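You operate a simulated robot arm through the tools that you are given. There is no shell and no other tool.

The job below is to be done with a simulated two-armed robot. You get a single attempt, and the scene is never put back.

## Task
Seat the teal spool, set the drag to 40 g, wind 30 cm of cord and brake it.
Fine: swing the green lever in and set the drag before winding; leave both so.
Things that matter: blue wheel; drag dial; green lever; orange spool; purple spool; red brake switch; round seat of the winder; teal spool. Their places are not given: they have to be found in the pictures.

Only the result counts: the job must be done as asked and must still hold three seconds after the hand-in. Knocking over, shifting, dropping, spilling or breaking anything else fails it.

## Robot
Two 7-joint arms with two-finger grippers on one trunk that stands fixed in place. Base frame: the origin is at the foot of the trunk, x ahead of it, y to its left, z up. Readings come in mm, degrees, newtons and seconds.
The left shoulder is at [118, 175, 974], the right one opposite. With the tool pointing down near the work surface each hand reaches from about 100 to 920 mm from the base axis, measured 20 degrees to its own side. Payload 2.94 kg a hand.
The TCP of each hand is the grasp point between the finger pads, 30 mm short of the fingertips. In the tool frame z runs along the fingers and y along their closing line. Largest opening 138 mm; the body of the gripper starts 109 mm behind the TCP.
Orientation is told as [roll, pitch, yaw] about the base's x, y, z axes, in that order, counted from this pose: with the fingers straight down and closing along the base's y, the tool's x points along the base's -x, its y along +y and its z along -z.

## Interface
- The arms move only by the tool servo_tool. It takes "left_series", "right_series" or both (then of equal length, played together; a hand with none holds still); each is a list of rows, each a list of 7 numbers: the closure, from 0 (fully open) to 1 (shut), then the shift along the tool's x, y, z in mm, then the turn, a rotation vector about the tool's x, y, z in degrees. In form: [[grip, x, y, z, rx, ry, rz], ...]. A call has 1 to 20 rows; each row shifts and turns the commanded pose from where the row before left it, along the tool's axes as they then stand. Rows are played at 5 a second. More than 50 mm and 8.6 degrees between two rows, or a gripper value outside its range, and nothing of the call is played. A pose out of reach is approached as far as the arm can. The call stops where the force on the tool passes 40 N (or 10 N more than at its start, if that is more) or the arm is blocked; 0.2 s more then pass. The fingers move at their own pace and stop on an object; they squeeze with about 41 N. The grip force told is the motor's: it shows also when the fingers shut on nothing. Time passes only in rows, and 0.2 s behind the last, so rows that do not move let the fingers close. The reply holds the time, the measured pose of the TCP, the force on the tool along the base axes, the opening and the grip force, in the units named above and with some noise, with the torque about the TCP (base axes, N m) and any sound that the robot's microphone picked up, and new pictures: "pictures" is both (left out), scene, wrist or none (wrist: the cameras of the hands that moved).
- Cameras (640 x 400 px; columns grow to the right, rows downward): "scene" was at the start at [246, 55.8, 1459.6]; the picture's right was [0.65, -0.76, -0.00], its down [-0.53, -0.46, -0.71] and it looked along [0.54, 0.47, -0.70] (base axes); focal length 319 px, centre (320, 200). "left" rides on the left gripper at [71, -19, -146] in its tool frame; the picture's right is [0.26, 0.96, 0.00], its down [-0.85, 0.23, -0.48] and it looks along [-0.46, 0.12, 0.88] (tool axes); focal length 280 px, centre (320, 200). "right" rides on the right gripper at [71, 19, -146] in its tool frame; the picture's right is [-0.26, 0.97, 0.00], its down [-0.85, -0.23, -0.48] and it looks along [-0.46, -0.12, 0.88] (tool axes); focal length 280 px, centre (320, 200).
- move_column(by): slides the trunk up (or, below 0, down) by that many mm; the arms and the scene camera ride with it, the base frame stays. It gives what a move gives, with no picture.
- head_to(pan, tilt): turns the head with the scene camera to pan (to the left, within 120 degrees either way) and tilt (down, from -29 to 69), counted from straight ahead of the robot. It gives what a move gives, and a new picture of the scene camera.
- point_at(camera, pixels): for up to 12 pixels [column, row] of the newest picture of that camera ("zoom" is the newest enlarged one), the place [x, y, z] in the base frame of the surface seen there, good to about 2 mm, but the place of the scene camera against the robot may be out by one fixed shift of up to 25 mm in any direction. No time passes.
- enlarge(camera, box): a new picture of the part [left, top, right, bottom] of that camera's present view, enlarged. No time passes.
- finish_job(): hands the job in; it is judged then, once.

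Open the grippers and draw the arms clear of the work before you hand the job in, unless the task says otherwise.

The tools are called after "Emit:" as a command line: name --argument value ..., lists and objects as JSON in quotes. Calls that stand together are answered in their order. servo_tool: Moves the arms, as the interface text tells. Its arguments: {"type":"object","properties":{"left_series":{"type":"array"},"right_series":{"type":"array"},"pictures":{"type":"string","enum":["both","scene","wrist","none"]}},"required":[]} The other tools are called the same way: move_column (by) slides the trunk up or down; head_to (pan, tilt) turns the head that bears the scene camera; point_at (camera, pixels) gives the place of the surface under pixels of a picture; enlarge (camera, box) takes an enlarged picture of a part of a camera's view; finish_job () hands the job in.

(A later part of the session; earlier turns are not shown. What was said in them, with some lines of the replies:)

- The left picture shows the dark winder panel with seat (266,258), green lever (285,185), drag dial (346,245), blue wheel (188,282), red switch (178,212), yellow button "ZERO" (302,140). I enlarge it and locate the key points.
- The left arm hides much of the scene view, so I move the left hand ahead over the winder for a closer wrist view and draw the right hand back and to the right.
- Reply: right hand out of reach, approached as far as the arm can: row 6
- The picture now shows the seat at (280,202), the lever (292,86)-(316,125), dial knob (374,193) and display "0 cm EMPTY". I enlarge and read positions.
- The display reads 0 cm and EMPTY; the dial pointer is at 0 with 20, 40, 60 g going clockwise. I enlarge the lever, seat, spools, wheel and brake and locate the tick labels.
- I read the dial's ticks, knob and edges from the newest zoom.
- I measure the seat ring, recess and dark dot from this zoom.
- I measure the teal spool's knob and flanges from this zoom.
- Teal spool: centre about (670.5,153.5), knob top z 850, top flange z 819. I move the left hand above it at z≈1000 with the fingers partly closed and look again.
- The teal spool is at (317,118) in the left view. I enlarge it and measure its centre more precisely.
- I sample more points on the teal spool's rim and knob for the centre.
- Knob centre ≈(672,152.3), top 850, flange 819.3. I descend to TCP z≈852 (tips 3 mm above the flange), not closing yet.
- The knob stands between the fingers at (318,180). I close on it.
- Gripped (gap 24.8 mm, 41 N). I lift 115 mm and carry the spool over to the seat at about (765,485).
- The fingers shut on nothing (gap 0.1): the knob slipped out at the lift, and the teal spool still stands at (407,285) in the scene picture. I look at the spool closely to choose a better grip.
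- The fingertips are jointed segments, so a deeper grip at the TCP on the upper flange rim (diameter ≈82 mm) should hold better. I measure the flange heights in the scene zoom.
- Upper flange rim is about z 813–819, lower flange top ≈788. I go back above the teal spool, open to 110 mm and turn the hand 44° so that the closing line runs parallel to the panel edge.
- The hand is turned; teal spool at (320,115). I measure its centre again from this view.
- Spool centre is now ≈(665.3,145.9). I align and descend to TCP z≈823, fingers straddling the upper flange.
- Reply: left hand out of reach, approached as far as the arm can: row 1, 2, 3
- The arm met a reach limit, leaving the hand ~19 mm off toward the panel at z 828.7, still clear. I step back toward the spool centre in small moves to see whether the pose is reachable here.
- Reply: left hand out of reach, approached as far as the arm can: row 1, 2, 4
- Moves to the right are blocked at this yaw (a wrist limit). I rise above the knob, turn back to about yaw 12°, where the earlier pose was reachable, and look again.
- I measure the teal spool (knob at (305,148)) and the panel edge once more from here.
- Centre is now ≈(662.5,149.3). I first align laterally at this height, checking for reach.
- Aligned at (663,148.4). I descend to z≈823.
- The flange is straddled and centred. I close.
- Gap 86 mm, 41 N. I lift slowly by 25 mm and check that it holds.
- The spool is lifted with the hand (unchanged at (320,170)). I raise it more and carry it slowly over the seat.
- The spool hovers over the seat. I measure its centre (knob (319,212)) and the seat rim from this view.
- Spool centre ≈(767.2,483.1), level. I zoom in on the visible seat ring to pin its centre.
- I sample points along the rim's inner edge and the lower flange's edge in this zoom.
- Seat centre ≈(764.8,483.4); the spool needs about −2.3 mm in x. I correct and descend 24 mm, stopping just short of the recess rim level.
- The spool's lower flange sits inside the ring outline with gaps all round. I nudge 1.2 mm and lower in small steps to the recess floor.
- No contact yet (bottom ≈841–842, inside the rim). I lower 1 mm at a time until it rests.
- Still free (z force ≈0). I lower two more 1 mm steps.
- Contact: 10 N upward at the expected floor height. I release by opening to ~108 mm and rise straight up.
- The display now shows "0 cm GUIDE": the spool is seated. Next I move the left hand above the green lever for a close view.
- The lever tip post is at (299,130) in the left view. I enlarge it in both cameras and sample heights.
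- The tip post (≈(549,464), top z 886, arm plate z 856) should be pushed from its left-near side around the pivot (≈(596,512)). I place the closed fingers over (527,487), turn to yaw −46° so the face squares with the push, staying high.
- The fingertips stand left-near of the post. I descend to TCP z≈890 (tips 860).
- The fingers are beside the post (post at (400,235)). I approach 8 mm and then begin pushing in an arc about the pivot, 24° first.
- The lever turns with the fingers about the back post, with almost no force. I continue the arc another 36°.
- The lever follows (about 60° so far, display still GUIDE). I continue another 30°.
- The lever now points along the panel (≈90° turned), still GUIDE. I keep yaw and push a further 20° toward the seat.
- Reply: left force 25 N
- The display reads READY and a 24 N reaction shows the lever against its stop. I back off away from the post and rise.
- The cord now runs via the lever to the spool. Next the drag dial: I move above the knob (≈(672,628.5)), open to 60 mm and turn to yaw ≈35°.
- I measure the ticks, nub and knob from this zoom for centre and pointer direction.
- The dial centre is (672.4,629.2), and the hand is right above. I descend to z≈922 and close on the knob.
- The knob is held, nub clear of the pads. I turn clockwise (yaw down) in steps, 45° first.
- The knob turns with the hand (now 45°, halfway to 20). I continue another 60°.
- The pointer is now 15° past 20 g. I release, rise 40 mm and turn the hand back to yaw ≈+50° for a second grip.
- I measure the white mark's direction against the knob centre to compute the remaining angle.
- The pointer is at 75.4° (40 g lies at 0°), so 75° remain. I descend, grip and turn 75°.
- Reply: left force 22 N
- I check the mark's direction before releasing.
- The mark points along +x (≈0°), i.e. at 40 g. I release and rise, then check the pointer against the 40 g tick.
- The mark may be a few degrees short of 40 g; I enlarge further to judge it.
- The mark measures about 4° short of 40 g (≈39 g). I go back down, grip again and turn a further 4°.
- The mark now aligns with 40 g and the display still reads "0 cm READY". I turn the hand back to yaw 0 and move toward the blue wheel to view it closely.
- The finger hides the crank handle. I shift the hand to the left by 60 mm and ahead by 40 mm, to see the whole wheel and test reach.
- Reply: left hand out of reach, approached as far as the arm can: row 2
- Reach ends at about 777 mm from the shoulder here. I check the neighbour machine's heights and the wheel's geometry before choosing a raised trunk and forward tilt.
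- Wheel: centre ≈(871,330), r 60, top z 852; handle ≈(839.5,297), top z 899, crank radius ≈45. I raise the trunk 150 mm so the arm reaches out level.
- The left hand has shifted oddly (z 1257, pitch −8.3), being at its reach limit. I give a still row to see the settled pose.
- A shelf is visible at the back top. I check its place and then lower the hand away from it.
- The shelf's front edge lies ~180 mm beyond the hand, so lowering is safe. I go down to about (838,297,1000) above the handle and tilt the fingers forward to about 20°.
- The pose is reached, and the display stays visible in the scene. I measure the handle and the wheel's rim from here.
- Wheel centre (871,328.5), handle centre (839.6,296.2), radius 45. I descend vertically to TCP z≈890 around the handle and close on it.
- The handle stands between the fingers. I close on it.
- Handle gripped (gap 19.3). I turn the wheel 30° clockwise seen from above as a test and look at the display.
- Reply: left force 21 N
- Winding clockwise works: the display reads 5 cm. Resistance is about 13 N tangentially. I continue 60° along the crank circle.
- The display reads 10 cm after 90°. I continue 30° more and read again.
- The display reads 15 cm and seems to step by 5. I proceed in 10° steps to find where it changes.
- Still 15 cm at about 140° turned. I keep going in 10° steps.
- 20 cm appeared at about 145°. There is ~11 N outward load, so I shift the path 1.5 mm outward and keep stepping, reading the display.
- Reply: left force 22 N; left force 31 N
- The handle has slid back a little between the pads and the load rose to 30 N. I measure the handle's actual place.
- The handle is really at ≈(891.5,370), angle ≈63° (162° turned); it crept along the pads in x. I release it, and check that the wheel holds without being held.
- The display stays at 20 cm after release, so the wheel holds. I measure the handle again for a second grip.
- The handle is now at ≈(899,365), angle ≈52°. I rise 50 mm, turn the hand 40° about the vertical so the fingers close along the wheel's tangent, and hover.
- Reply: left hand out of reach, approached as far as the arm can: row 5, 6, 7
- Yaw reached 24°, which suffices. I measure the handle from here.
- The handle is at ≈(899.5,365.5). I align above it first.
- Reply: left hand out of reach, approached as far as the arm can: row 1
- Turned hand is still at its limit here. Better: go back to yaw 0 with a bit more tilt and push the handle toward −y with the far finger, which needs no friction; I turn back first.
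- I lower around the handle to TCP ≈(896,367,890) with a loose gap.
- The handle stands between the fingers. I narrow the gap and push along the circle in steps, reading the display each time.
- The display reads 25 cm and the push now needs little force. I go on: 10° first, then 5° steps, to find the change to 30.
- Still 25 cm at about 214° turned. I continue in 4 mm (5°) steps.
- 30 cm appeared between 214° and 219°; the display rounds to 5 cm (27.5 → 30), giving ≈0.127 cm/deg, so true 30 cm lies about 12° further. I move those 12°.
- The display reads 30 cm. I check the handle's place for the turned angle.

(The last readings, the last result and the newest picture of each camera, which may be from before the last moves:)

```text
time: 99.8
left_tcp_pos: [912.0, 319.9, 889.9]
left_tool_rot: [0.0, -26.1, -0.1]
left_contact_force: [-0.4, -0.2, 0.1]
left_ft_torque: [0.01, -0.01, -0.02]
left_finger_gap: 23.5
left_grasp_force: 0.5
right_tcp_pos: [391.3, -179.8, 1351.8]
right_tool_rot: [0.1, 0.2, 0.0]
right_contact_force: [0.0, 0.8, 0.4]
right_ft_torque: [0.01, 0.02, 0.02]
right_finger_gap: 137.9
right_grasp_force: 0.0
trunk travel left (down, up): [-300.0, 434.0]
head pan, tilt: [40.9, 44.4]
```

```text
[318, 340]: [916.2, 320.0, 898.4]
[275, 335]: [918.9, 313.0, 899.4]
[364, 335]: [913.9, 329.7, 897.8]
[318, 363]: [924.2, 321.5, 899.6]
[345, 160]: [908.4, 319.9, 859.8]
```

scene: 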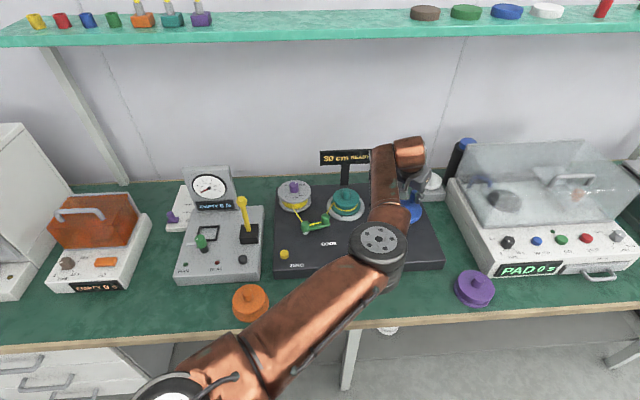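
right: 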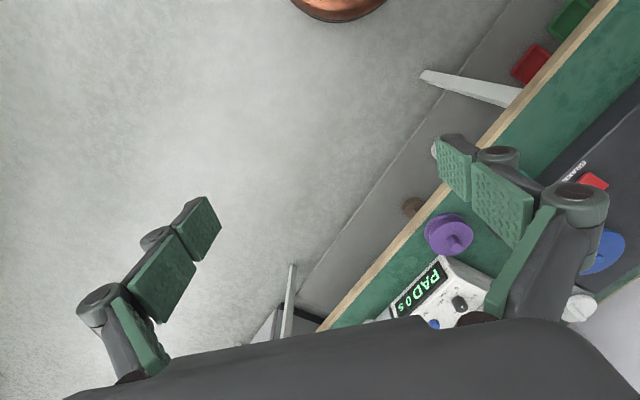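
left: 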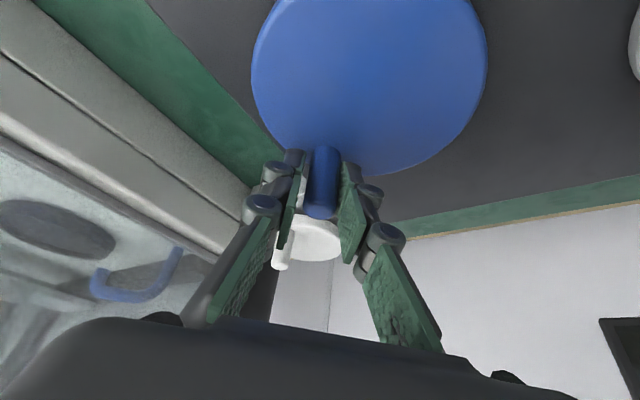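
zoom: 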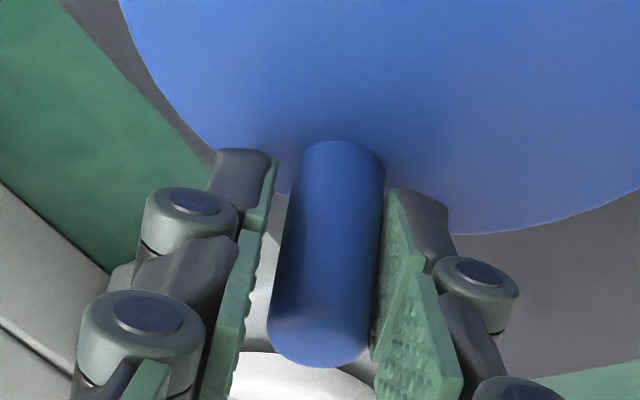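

Handle at ≈(916,321), angle −10°: 236° turned ≈30 cm. I open the fingers and rise straight up.

Emit:
servo_tool --left_series '[[0.7, 0, 0, 0, 0, 0, 0], [0.6, 0, 0, 0, 0, 0, 0], [0.6, 0, 0, 0, 0, 0, 0], [0.6, -8.8, 0, -18, 0, 0, 0], [0.6, -13.1, 0, -27, 0, 0, 0], [0.6, -17.5, 0, -36, 0, 0, 0], [0.6, -17.5, 0, -36, 0, 0, 0], [0.6, 0, 0, 0, 0, 0, 0]]'

Emit:
enlarge --camera "scene" --box '[270, 140, 460, 280]'

```text
time: 101.5
left_tcp_pos: [913.9, 318.0, 1019.0]
left_tool_rot: [0.0, -25.8, -0.1]
left_contact_force: [0.2, -0.5, -0.8]
left_ft_torque: [-0.03, 0.02, -0.01]
left_finger_gap: 55.2
left_grasp_force: 0.0
right_tcp_pos: [391.4, -179.0, 1352.4]
right_tool_rot: [0.0, 0.0, 0.0]
right_contact_force: [0.9, 0.0, -0.5]
right_ft_torque: [0.0, 0.07, 0.02]
right_finger_gap: 138.0
right_grasp_force: 0.1
trunk travel left (down, up): [-300.0, 434.0]
head pan, tilt: [40.9, 44.4]
```

scene: 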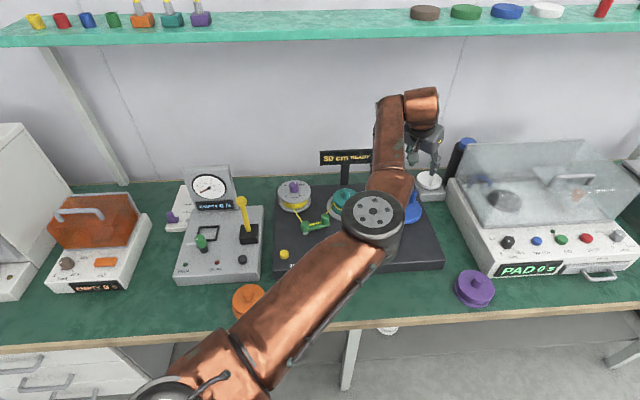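
left: 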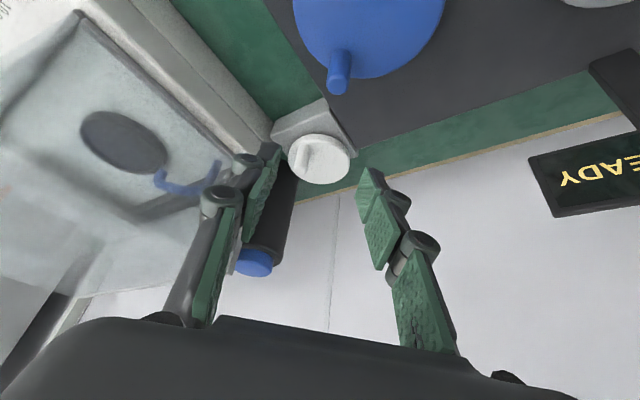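

```text
2.86 times, centred on (365, 210) of scene
```

zoom: 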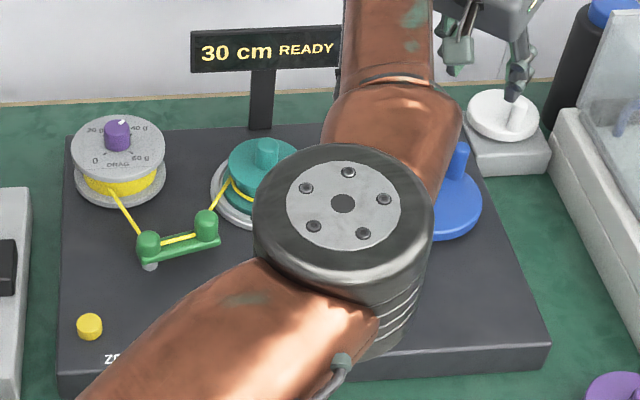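

Still 30 cm after release. I bring the hand back, level it, and hover near the brake switch (≈(684,292)) to look at it.

Emit:
servo_tool --left_series '[[0.7, 40.5, 0, -19.7, 0, 0, 0], [0.85, 40.5, 0, -19.7, 0, 0, 0], [1, 40.5, 0, -19.7, 0, 0, 0], [1, 40.5, 0, -19.7, 0, 0, 0], [1, 0, 0, 0, 0, 6.5, 0], [1, 0, 0, 0, 0, 6.5, 0], [1, 0, 0, 0, 0, 6.5, 0], [1, 0, 0, 0, 0, 6.5, 0], [1, 40, -10, 0, 0, 0, 0], [1, 40, -10, 0, 0, 0, 0], [1, 0, 0, 0, 0, 0, 0]]'

Emit:
enlarge --camera "left" --box '[200, 40, 440, 200]'

```text
time: 104.0
left_tcp_pos: [651.1, 299.1, 1019.2]
left_tool_rot: [0.0, 0.1, -0.1]
left_contact_force: [0.5, -0.3, -0.5]
left_ft_torque: [0.0, -0.01, 0.0]
left_finger_gap: 0.0
left_grasp_force: 28.6
right_tcp_pos: [390.6, -179.7, 1351.6]
right_tool_rot: [-0.1, 0.2, 0.0]
right_contact_force: [-0.4, -0.2, -0.1]
right_ft_torque: [0.01, -0.01, 0.01]
right_finger_gap: 138.1
right_grasp_force: 0.1
trunk travel left (down, up): [-300.0, 434.0]
head pan, tilt: [40.9, 44.4]
```

scene: 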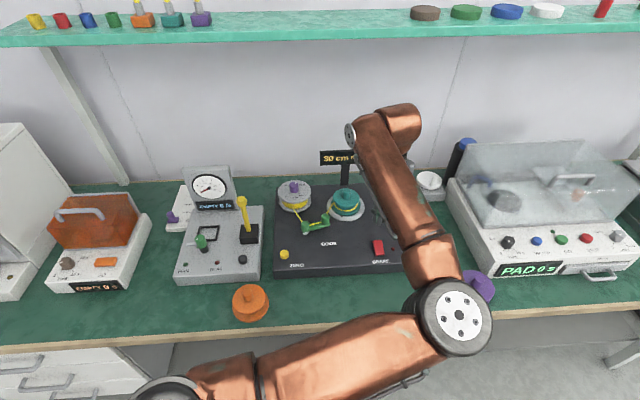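
left: 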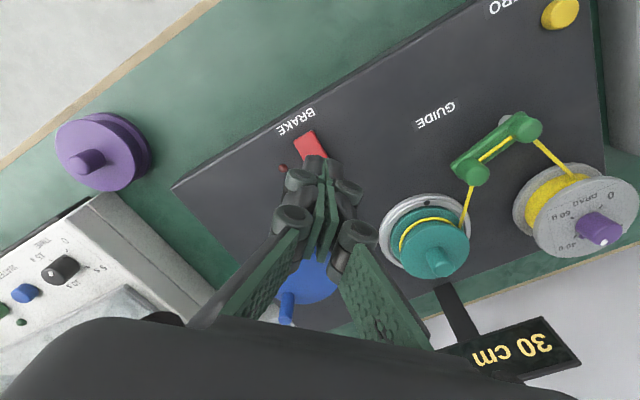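

```text
2.50 times, centred on (320, 120) of left
```

zoom: 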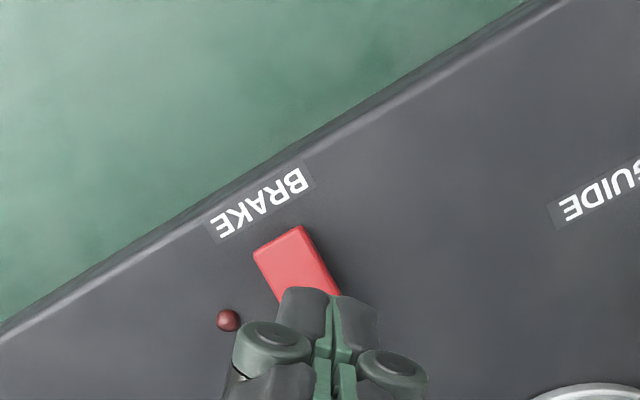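

The fingers hide part of the switch; I view it in the scene camera and shift the hand 70 mm left.

Emit:
servo_tool --left_series '[[1, 10, 35, 0, 0, 0, 0], [1, 10, 35, 0, 0, 0, 0], [1, 0, 0, 0, 0, 0, 0]]' --pictures "wrist"

Emit:
enlarge --camera "left" --box '[180, 110, 300, 200]'

Emit:
point_at --camera "zoom" --pixels '[[320, 200], [280, 150], [360, 250], [250, 220], [200, 200], [400, 200], [320, 100], [320, 300]]'

Emit:
enlarge --camera "scene" --box '[350, 220, 420, 275]'

```text
time: 104.8
left_tcp_pos: [632.5, 369.8, 1019.4]
left_tool_rot: [0.1, 0.0, -0.1]
left_contact_force: [0.5, -0.2, 0.6]
left_ft_torque: [-0.02, -0.01, 0.0]
left_finger_gap: 0.1
left_grasp_force: 28.8
right_tcp_pos: [390.2, -179.0, 1352.8]
right_tool_rot: [0.2, 0.1, 0.1]
right_contact_force: [-0.5, 0.9, -0.6]
right_ft_torque: [-0.01, 0.0, -0.01]
right_finger_gap: 138.0
right_grasp_force: 0.1
trunk travel left (down, up): [-300.0, 434.0]
head pan, tilt: [40.9, 44.4]
```

left: 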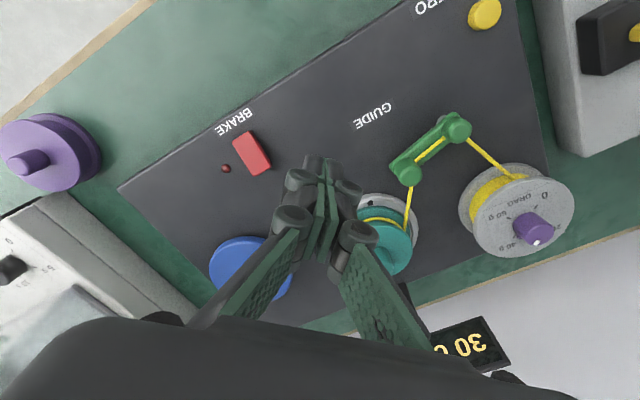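

```text
4.44 times, centred on (240, 155) of left
```

zoom: 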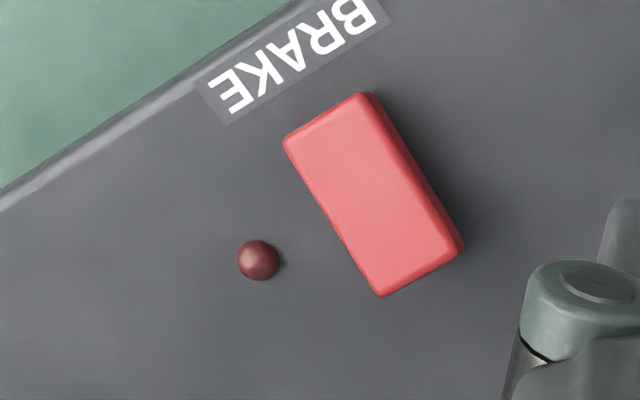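

```text
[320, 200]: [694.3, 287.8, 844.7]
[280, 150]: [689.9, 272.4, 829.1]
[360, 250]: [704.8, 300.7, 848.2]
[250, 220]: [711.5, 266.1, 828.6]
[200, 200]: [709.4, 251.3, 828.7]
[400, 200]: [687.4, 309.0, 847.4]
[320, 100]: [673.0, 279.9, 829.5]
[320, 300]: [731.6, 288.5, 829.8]
```

```text
7.27 times, centred on (385, 248) of scene
```

zoom: 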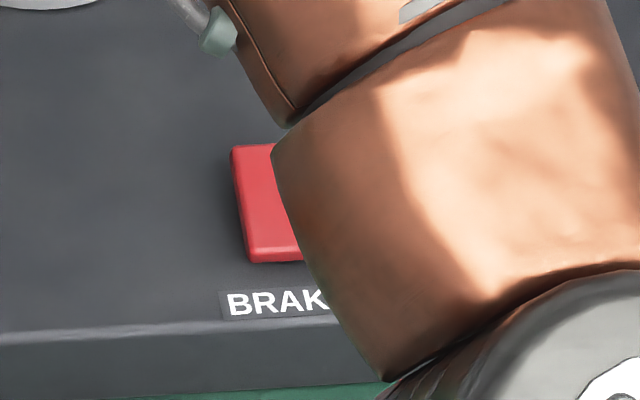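

I measure heights along the switch to see which end of the rocker is raised.

Emit:
enlarge --camera "left" --box '[180, 110, 300, 200]'

Emit:
point_at --camera "zoom" --pixels '[[298, 138], [355, 105], [330, 130], [350, 165], [375, 205], [400, 250], [385, 285], [440, 250], [315, 175], [420, 215]]'

```text
4.44 times, centred on (240, 155) of left
```

zoom: 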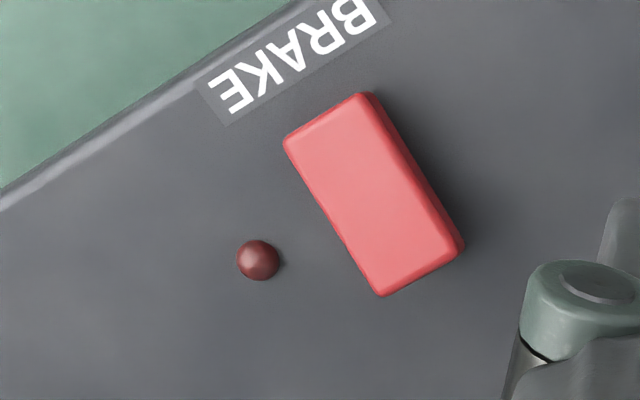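

```text
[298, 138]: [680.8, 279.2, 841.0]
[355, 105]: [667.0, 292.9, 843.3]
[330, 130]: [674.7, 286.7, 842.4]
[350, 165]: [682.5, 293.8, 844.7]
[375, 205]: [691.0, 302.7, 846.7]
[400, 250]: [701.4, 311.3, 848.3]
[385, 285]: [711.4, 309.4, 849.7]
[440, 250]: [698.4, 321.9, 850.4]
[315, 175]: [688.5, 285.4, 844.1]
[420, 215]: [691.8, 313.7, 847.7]
```

The rocker's far end (≈(705,316), z 850) is raised and its near end low (842). I move above the far end with closed fingers and come down to z 888 first.

Emit:
servo_tool --left_series '[[1, -18.6, -13.2, 22.3, 0, 0, 0], [1, -18.6, -13.2, 22.3, 0, 0, 0], [1, -18.6, -13.2, 22.3, 0, 0, 0], [1, -18.6, -13.2, 22.3, 0, 0, 0], [1, 0, 0, 25, 0, 0, 0], [1, 0, 0, 17, 0, 0, 0], [1, 0, 0, 0, 0, 0, 0], [1, 0, 0, 0, 0, 0, 0]]'

Emit:
enlarge --camera "left" --box '[230, 70, 430, 220]'

```text
time: 106.5
left_tcp_pos: [707.5, 316.4, 888.2]
left_tool_rot: [0.1, 0.1, -0.1]
left_contact_force: [0.1, -0.4, 0.7]
left_ft_torque: [-0.02, 0.0, 0.05]
left_finger_gap: 0.2
left_grasp_force: 28.2
right_tcp_pos: [391.2, -179.0, 1352.2]
right_tool_rot: [0.0, 0.1, 0.0]
right_contact_force: [-0.2, -0.6, -0.8]
right_ft_torque: [-0.01, -0.03, 0.0]
right_finger_gap: 138.1
right_grasp_force: 0.0
trunk travel left (down, up): [-300.0, 434.0]
head pan, tilt: [40.9, 44.4]
```

scene: 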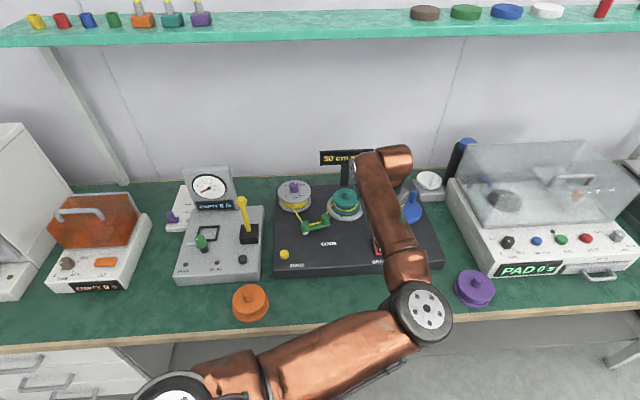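
left: 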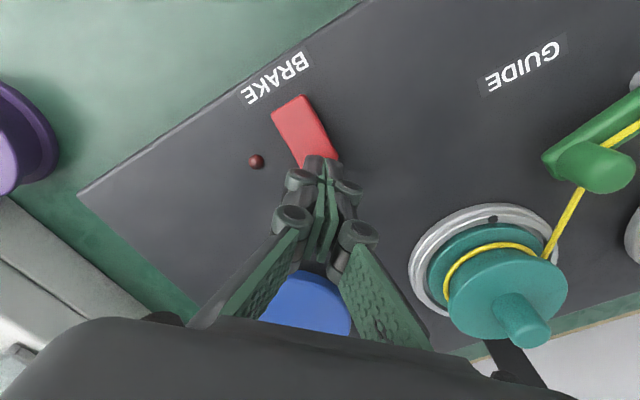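

```text
2.67 times, centred on (330, 145) of left
```

zoom: 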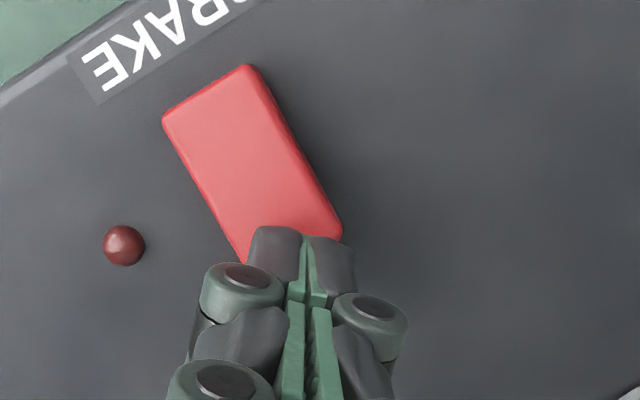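

The fingertips stand over the rocker's far end. I press down in 2–3 mm steps.

Emit:
servo_tool --left_series '[[1, 0, 0, 3, 0, 0, 0], [1, 0, 0, 3, 0, 0, 0], [1, 0, 0, 3, 0, 0, 0], [1, 0, 0, 2, 0, 0, 0], [1, 0, 0, 2, 0, 0, 0], [1, 0, 0, 2, 0, 0, 0], [1, 0, 0, 0, 0, 0, 0]]'

Emit:
enlarge --camera "left" --box '[230, 70, 430, 220]'

Emit:
enlarge --camera "scene" --box '[310, 140, 400, 190]'

```text
time: 108.2
left_tcp_pos: [707.2, 315.6, 874.0]
left_tool_rot: [-0.1, 0.0, -0.1]
left_contact_force: [0.2, 0.0, 0.8]
left_ft_torque: [-0.03, -0.02, 0.0]
left_finger_gap: 0.0
left_grasp_force: 28.6
right_tcp_pos: [390.9, -179.7, 1351.5]
right_tool_rot: [0.0, 0.0, 0.0]
right_contact_force: [-0.2, -0.4, -0.4]
right_ft_torque: [-0.01, 0.02, -0.01]
right_finger_gap: 137.9
right_grasp_force: 0.0
trunk travel left (down, up): [-300.0, 434.0]
head pan, tilt: [40.9, 44.4]
```

scene: 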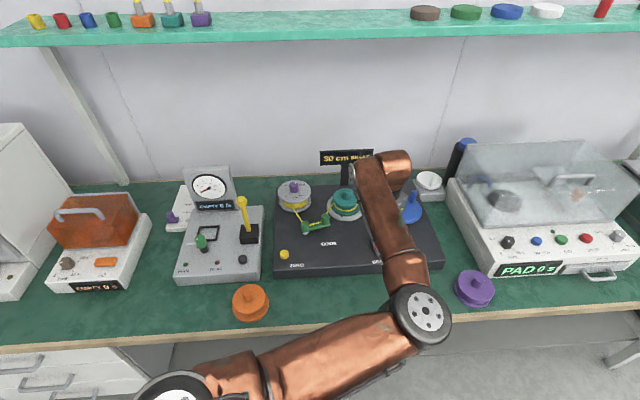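
left: 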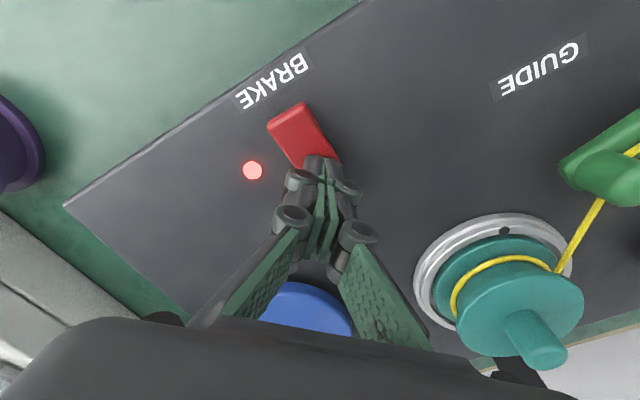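

```text
2.67 times, centred on (330, 145) of left
```

zoom: 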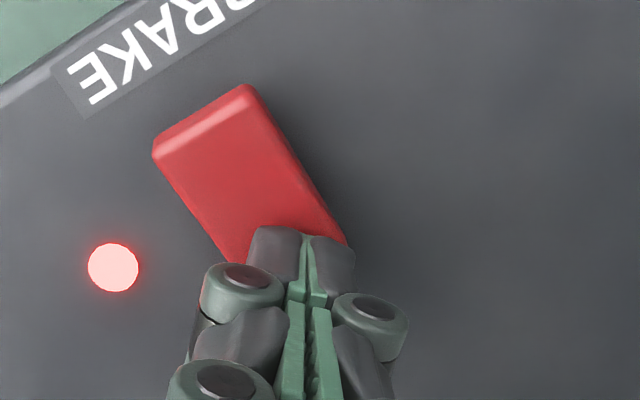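

```text
7.11 times, centred on (355, 165) of scene
```

zoom: 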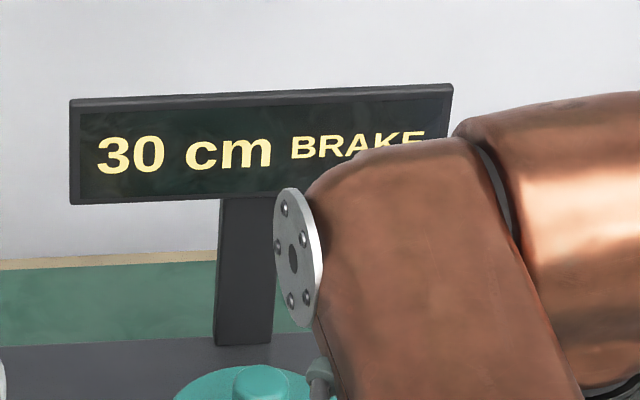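

The lamp is lit and the display reads "30 cm BRAKE". I rise straight up, then draw the arm back and open the gripper.

Emit:
servo_tool --left_series '[[1, 0, 0, -15, 0, 0, 0], [1, 0, 0, -35, 0, 0, 0], [1, 0, 0, -45, 0, 0, 0], [1, 0, 0, -45, 0, 0, 0], [1, 0, 0, -45, 0, 0, 0], [1, 0, 0, -45, 0, 0, 0], [0.5, 40, 20, 0, 0, 0, 0], [0, 40, 20, 0, 0, 0, 0], [0, 40, 20, 0, 0, 0, 0], [0, 40, 20, 0, 0, 0, 0], [0, 40, 20, 0, 0, 0, 0], [0, 40, 20, 0, 0, 0, 0], [0, 0, 0, 0, 0, 0, 0], [0, 0, 0, 0, 0, 0, 0]]'

Emit:
enlarge --camera "scene" --box '[270, 140, 460, 280]'

Emit:
enlarge --camera "left" --box '[100, 60, 480, 330]'

```text
time: 111.2
left_tcp_pos: [466.2, 437.2, 1102.8]
left_tool_rot: [0.0, 0.1, -0.2]
left_contact_force: [0.5, 0.1, 0.9]
left_ft_torque: [-0.01, 0.0, 0.02]
left_finger_gap: 137.9
left_grasp_force: 0.0
right_tcp_pos: [390.9, -177.4, 1352.3]
right_tool_rot: [-0.1, 0.0, 0.0]
right_contact_force: [-0.3, 0.1, 0.2]
right_ft_torque: [0.0, -0.01, 0.04]
right_finger_gap: 138.0
right_grasp_force: 0.1
trunk travel left (down, up): [-300.0, 434.0]
head pan, tilt: [40.9, 44.4]
```

scene: 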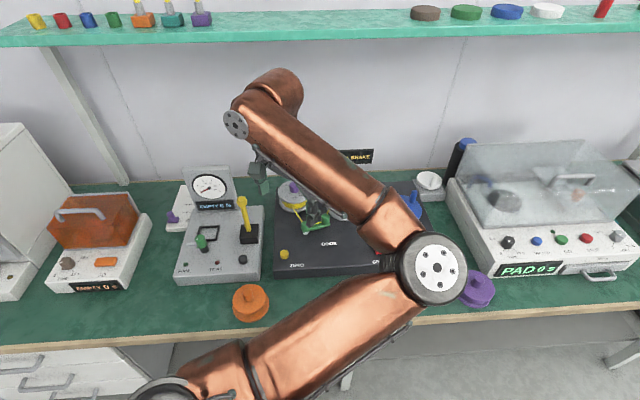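
left: 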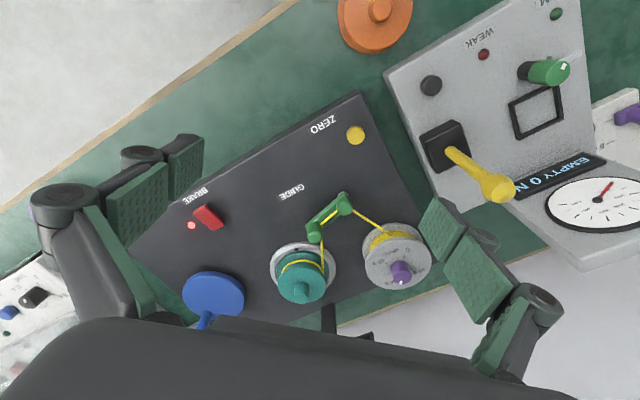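

```text
2.86 times, centred on (365, 210) of scene
```

zoom: 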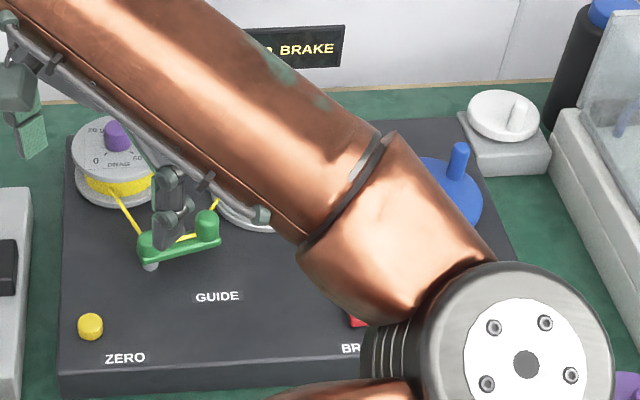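

```text
1.48 times, centred on (290, 195) of left
```

zoom: 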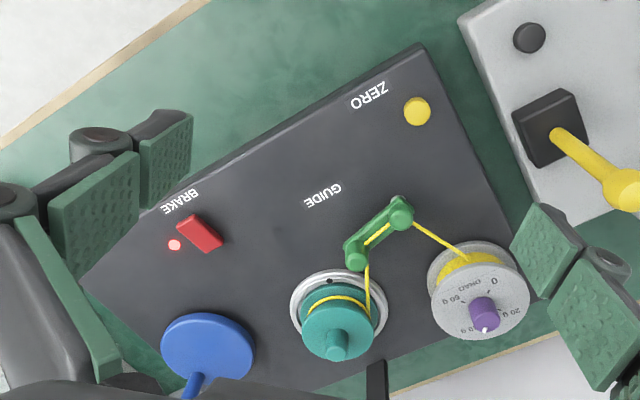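

Lamp lit, lever in, dial mark at 40, spool seated. I raise the arm further clear and check the display and dial once more.

Emit:
servo_tool --left_series '[[0, 15, 20, -40, 0, 0, 0], [0, 15, 20, -40, 0, 0, 0], [0, 15, 20, -40, 0, 0, 0], [0, 0, 0, 0, 0, 0, 0], [0, 0, 0, 0, 0, 0, 0], [0, 0, 0, 0, 0, 0, 0]]'

Emit:
enlarge --camera "left" --box '[230, 170, 430, 320]'

Emit:
enlarge --camera "scene" --box '[270, 140, 460, 280]'

```text
time: 112.5
left_tcp_pos: [423.3, 496.2, 1223.1]
left_tool_rot: [0.0, 0.1, 0.0]
left_contact_force: [-0.4, -0.1, 0.1]
left_ft_torque: [0.02, 0.02, 0.0]
left_finger_gap: 137.7
left_grasp_force: 0.0
right_tcp_pos: [391.1, -178.0, 1352.1]
right_tool_rot: [0.0, 0.1, 0.0]
right_contact_force: [-0.4, -0.6, -0.6]
right_ft_torque: [-0.02, 0.01, -0.04]
right_finger_gap: 138.0
right_grasp_force: 0.0
trunk travel left (down, up): [-300.0, 434.0]
head pan, tilt: [40.9, 44.4]
```

scene: 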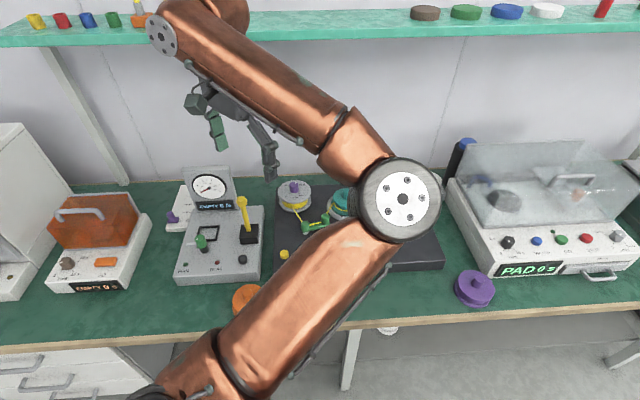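
left: 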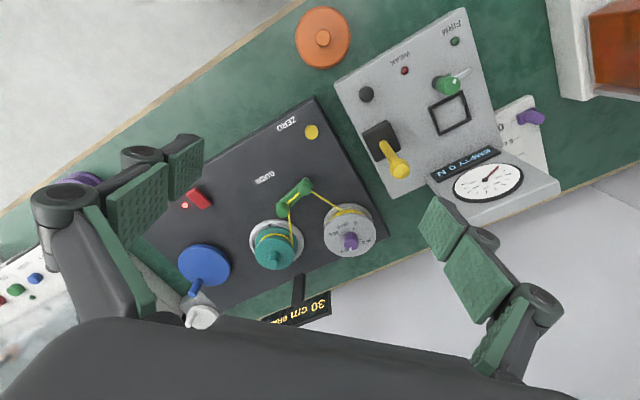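

```text
2.67 times, centred on (330, 245) of left
```

zoom: 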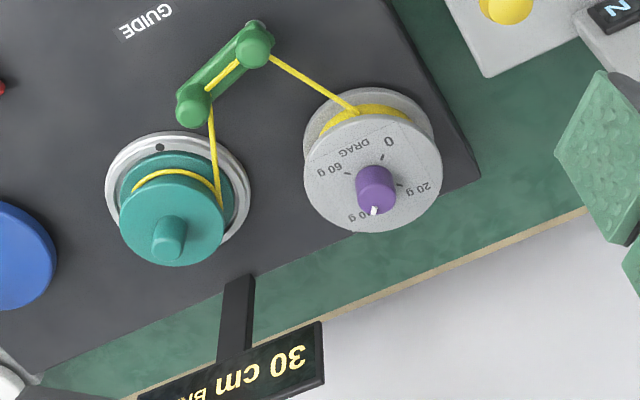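

```text
2.86 times, centred on (365, 210) of scene
```

zoom: 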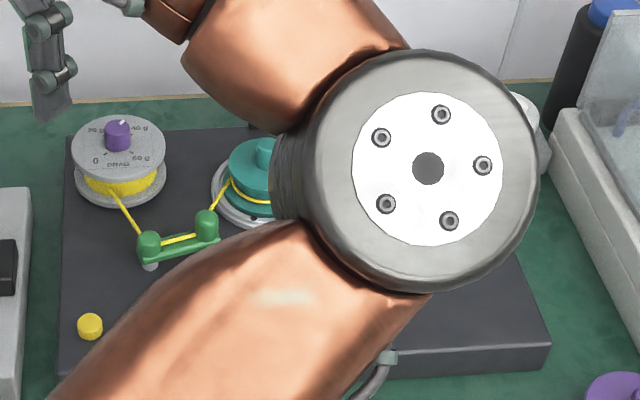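

The display still reads "30 cm BRAKE". The dial points at 40 g, the lever is in, the spool is seated, and both arms are clear with grippers open, so I hand in the job.

Emit:
finish_job

```text
The job is handed in.
```

I seated the teal spool, set the drag to 40 g, wound 30 cm of cord and set the brake. The job is handed in, but I don't have the judge's result.

- **Spool:** it sits in the recess of the round seat. On my first pick-up the knob slipped from the fingers and the spool slid a few millimetres along the table, so I regripped it by its upper flange. Neither it nor anything else was knocked over.
- **Lever and drag:** I swung the green lever in until it met its stop, then set the dial. The mark lines up with 40 g to within about 2°, roughly half a gram. Both were done before winding and left as set.
- **Cord:** the display reads 30 cm, but it only shows steps of 5 cm. I worked out the true length from how far the blue wheel had turned, about 236°, and stopped where that gives 30 cm; it could be off by about 1 cm.
- **Brake:** the red switch is pressed over and its lamp is lit. The display still read "30 cm BRAKE" after I drew the arms back.

I raised the trunk 150 mm to reach the wheel and left it there. Both grippers are open and clear of the work.
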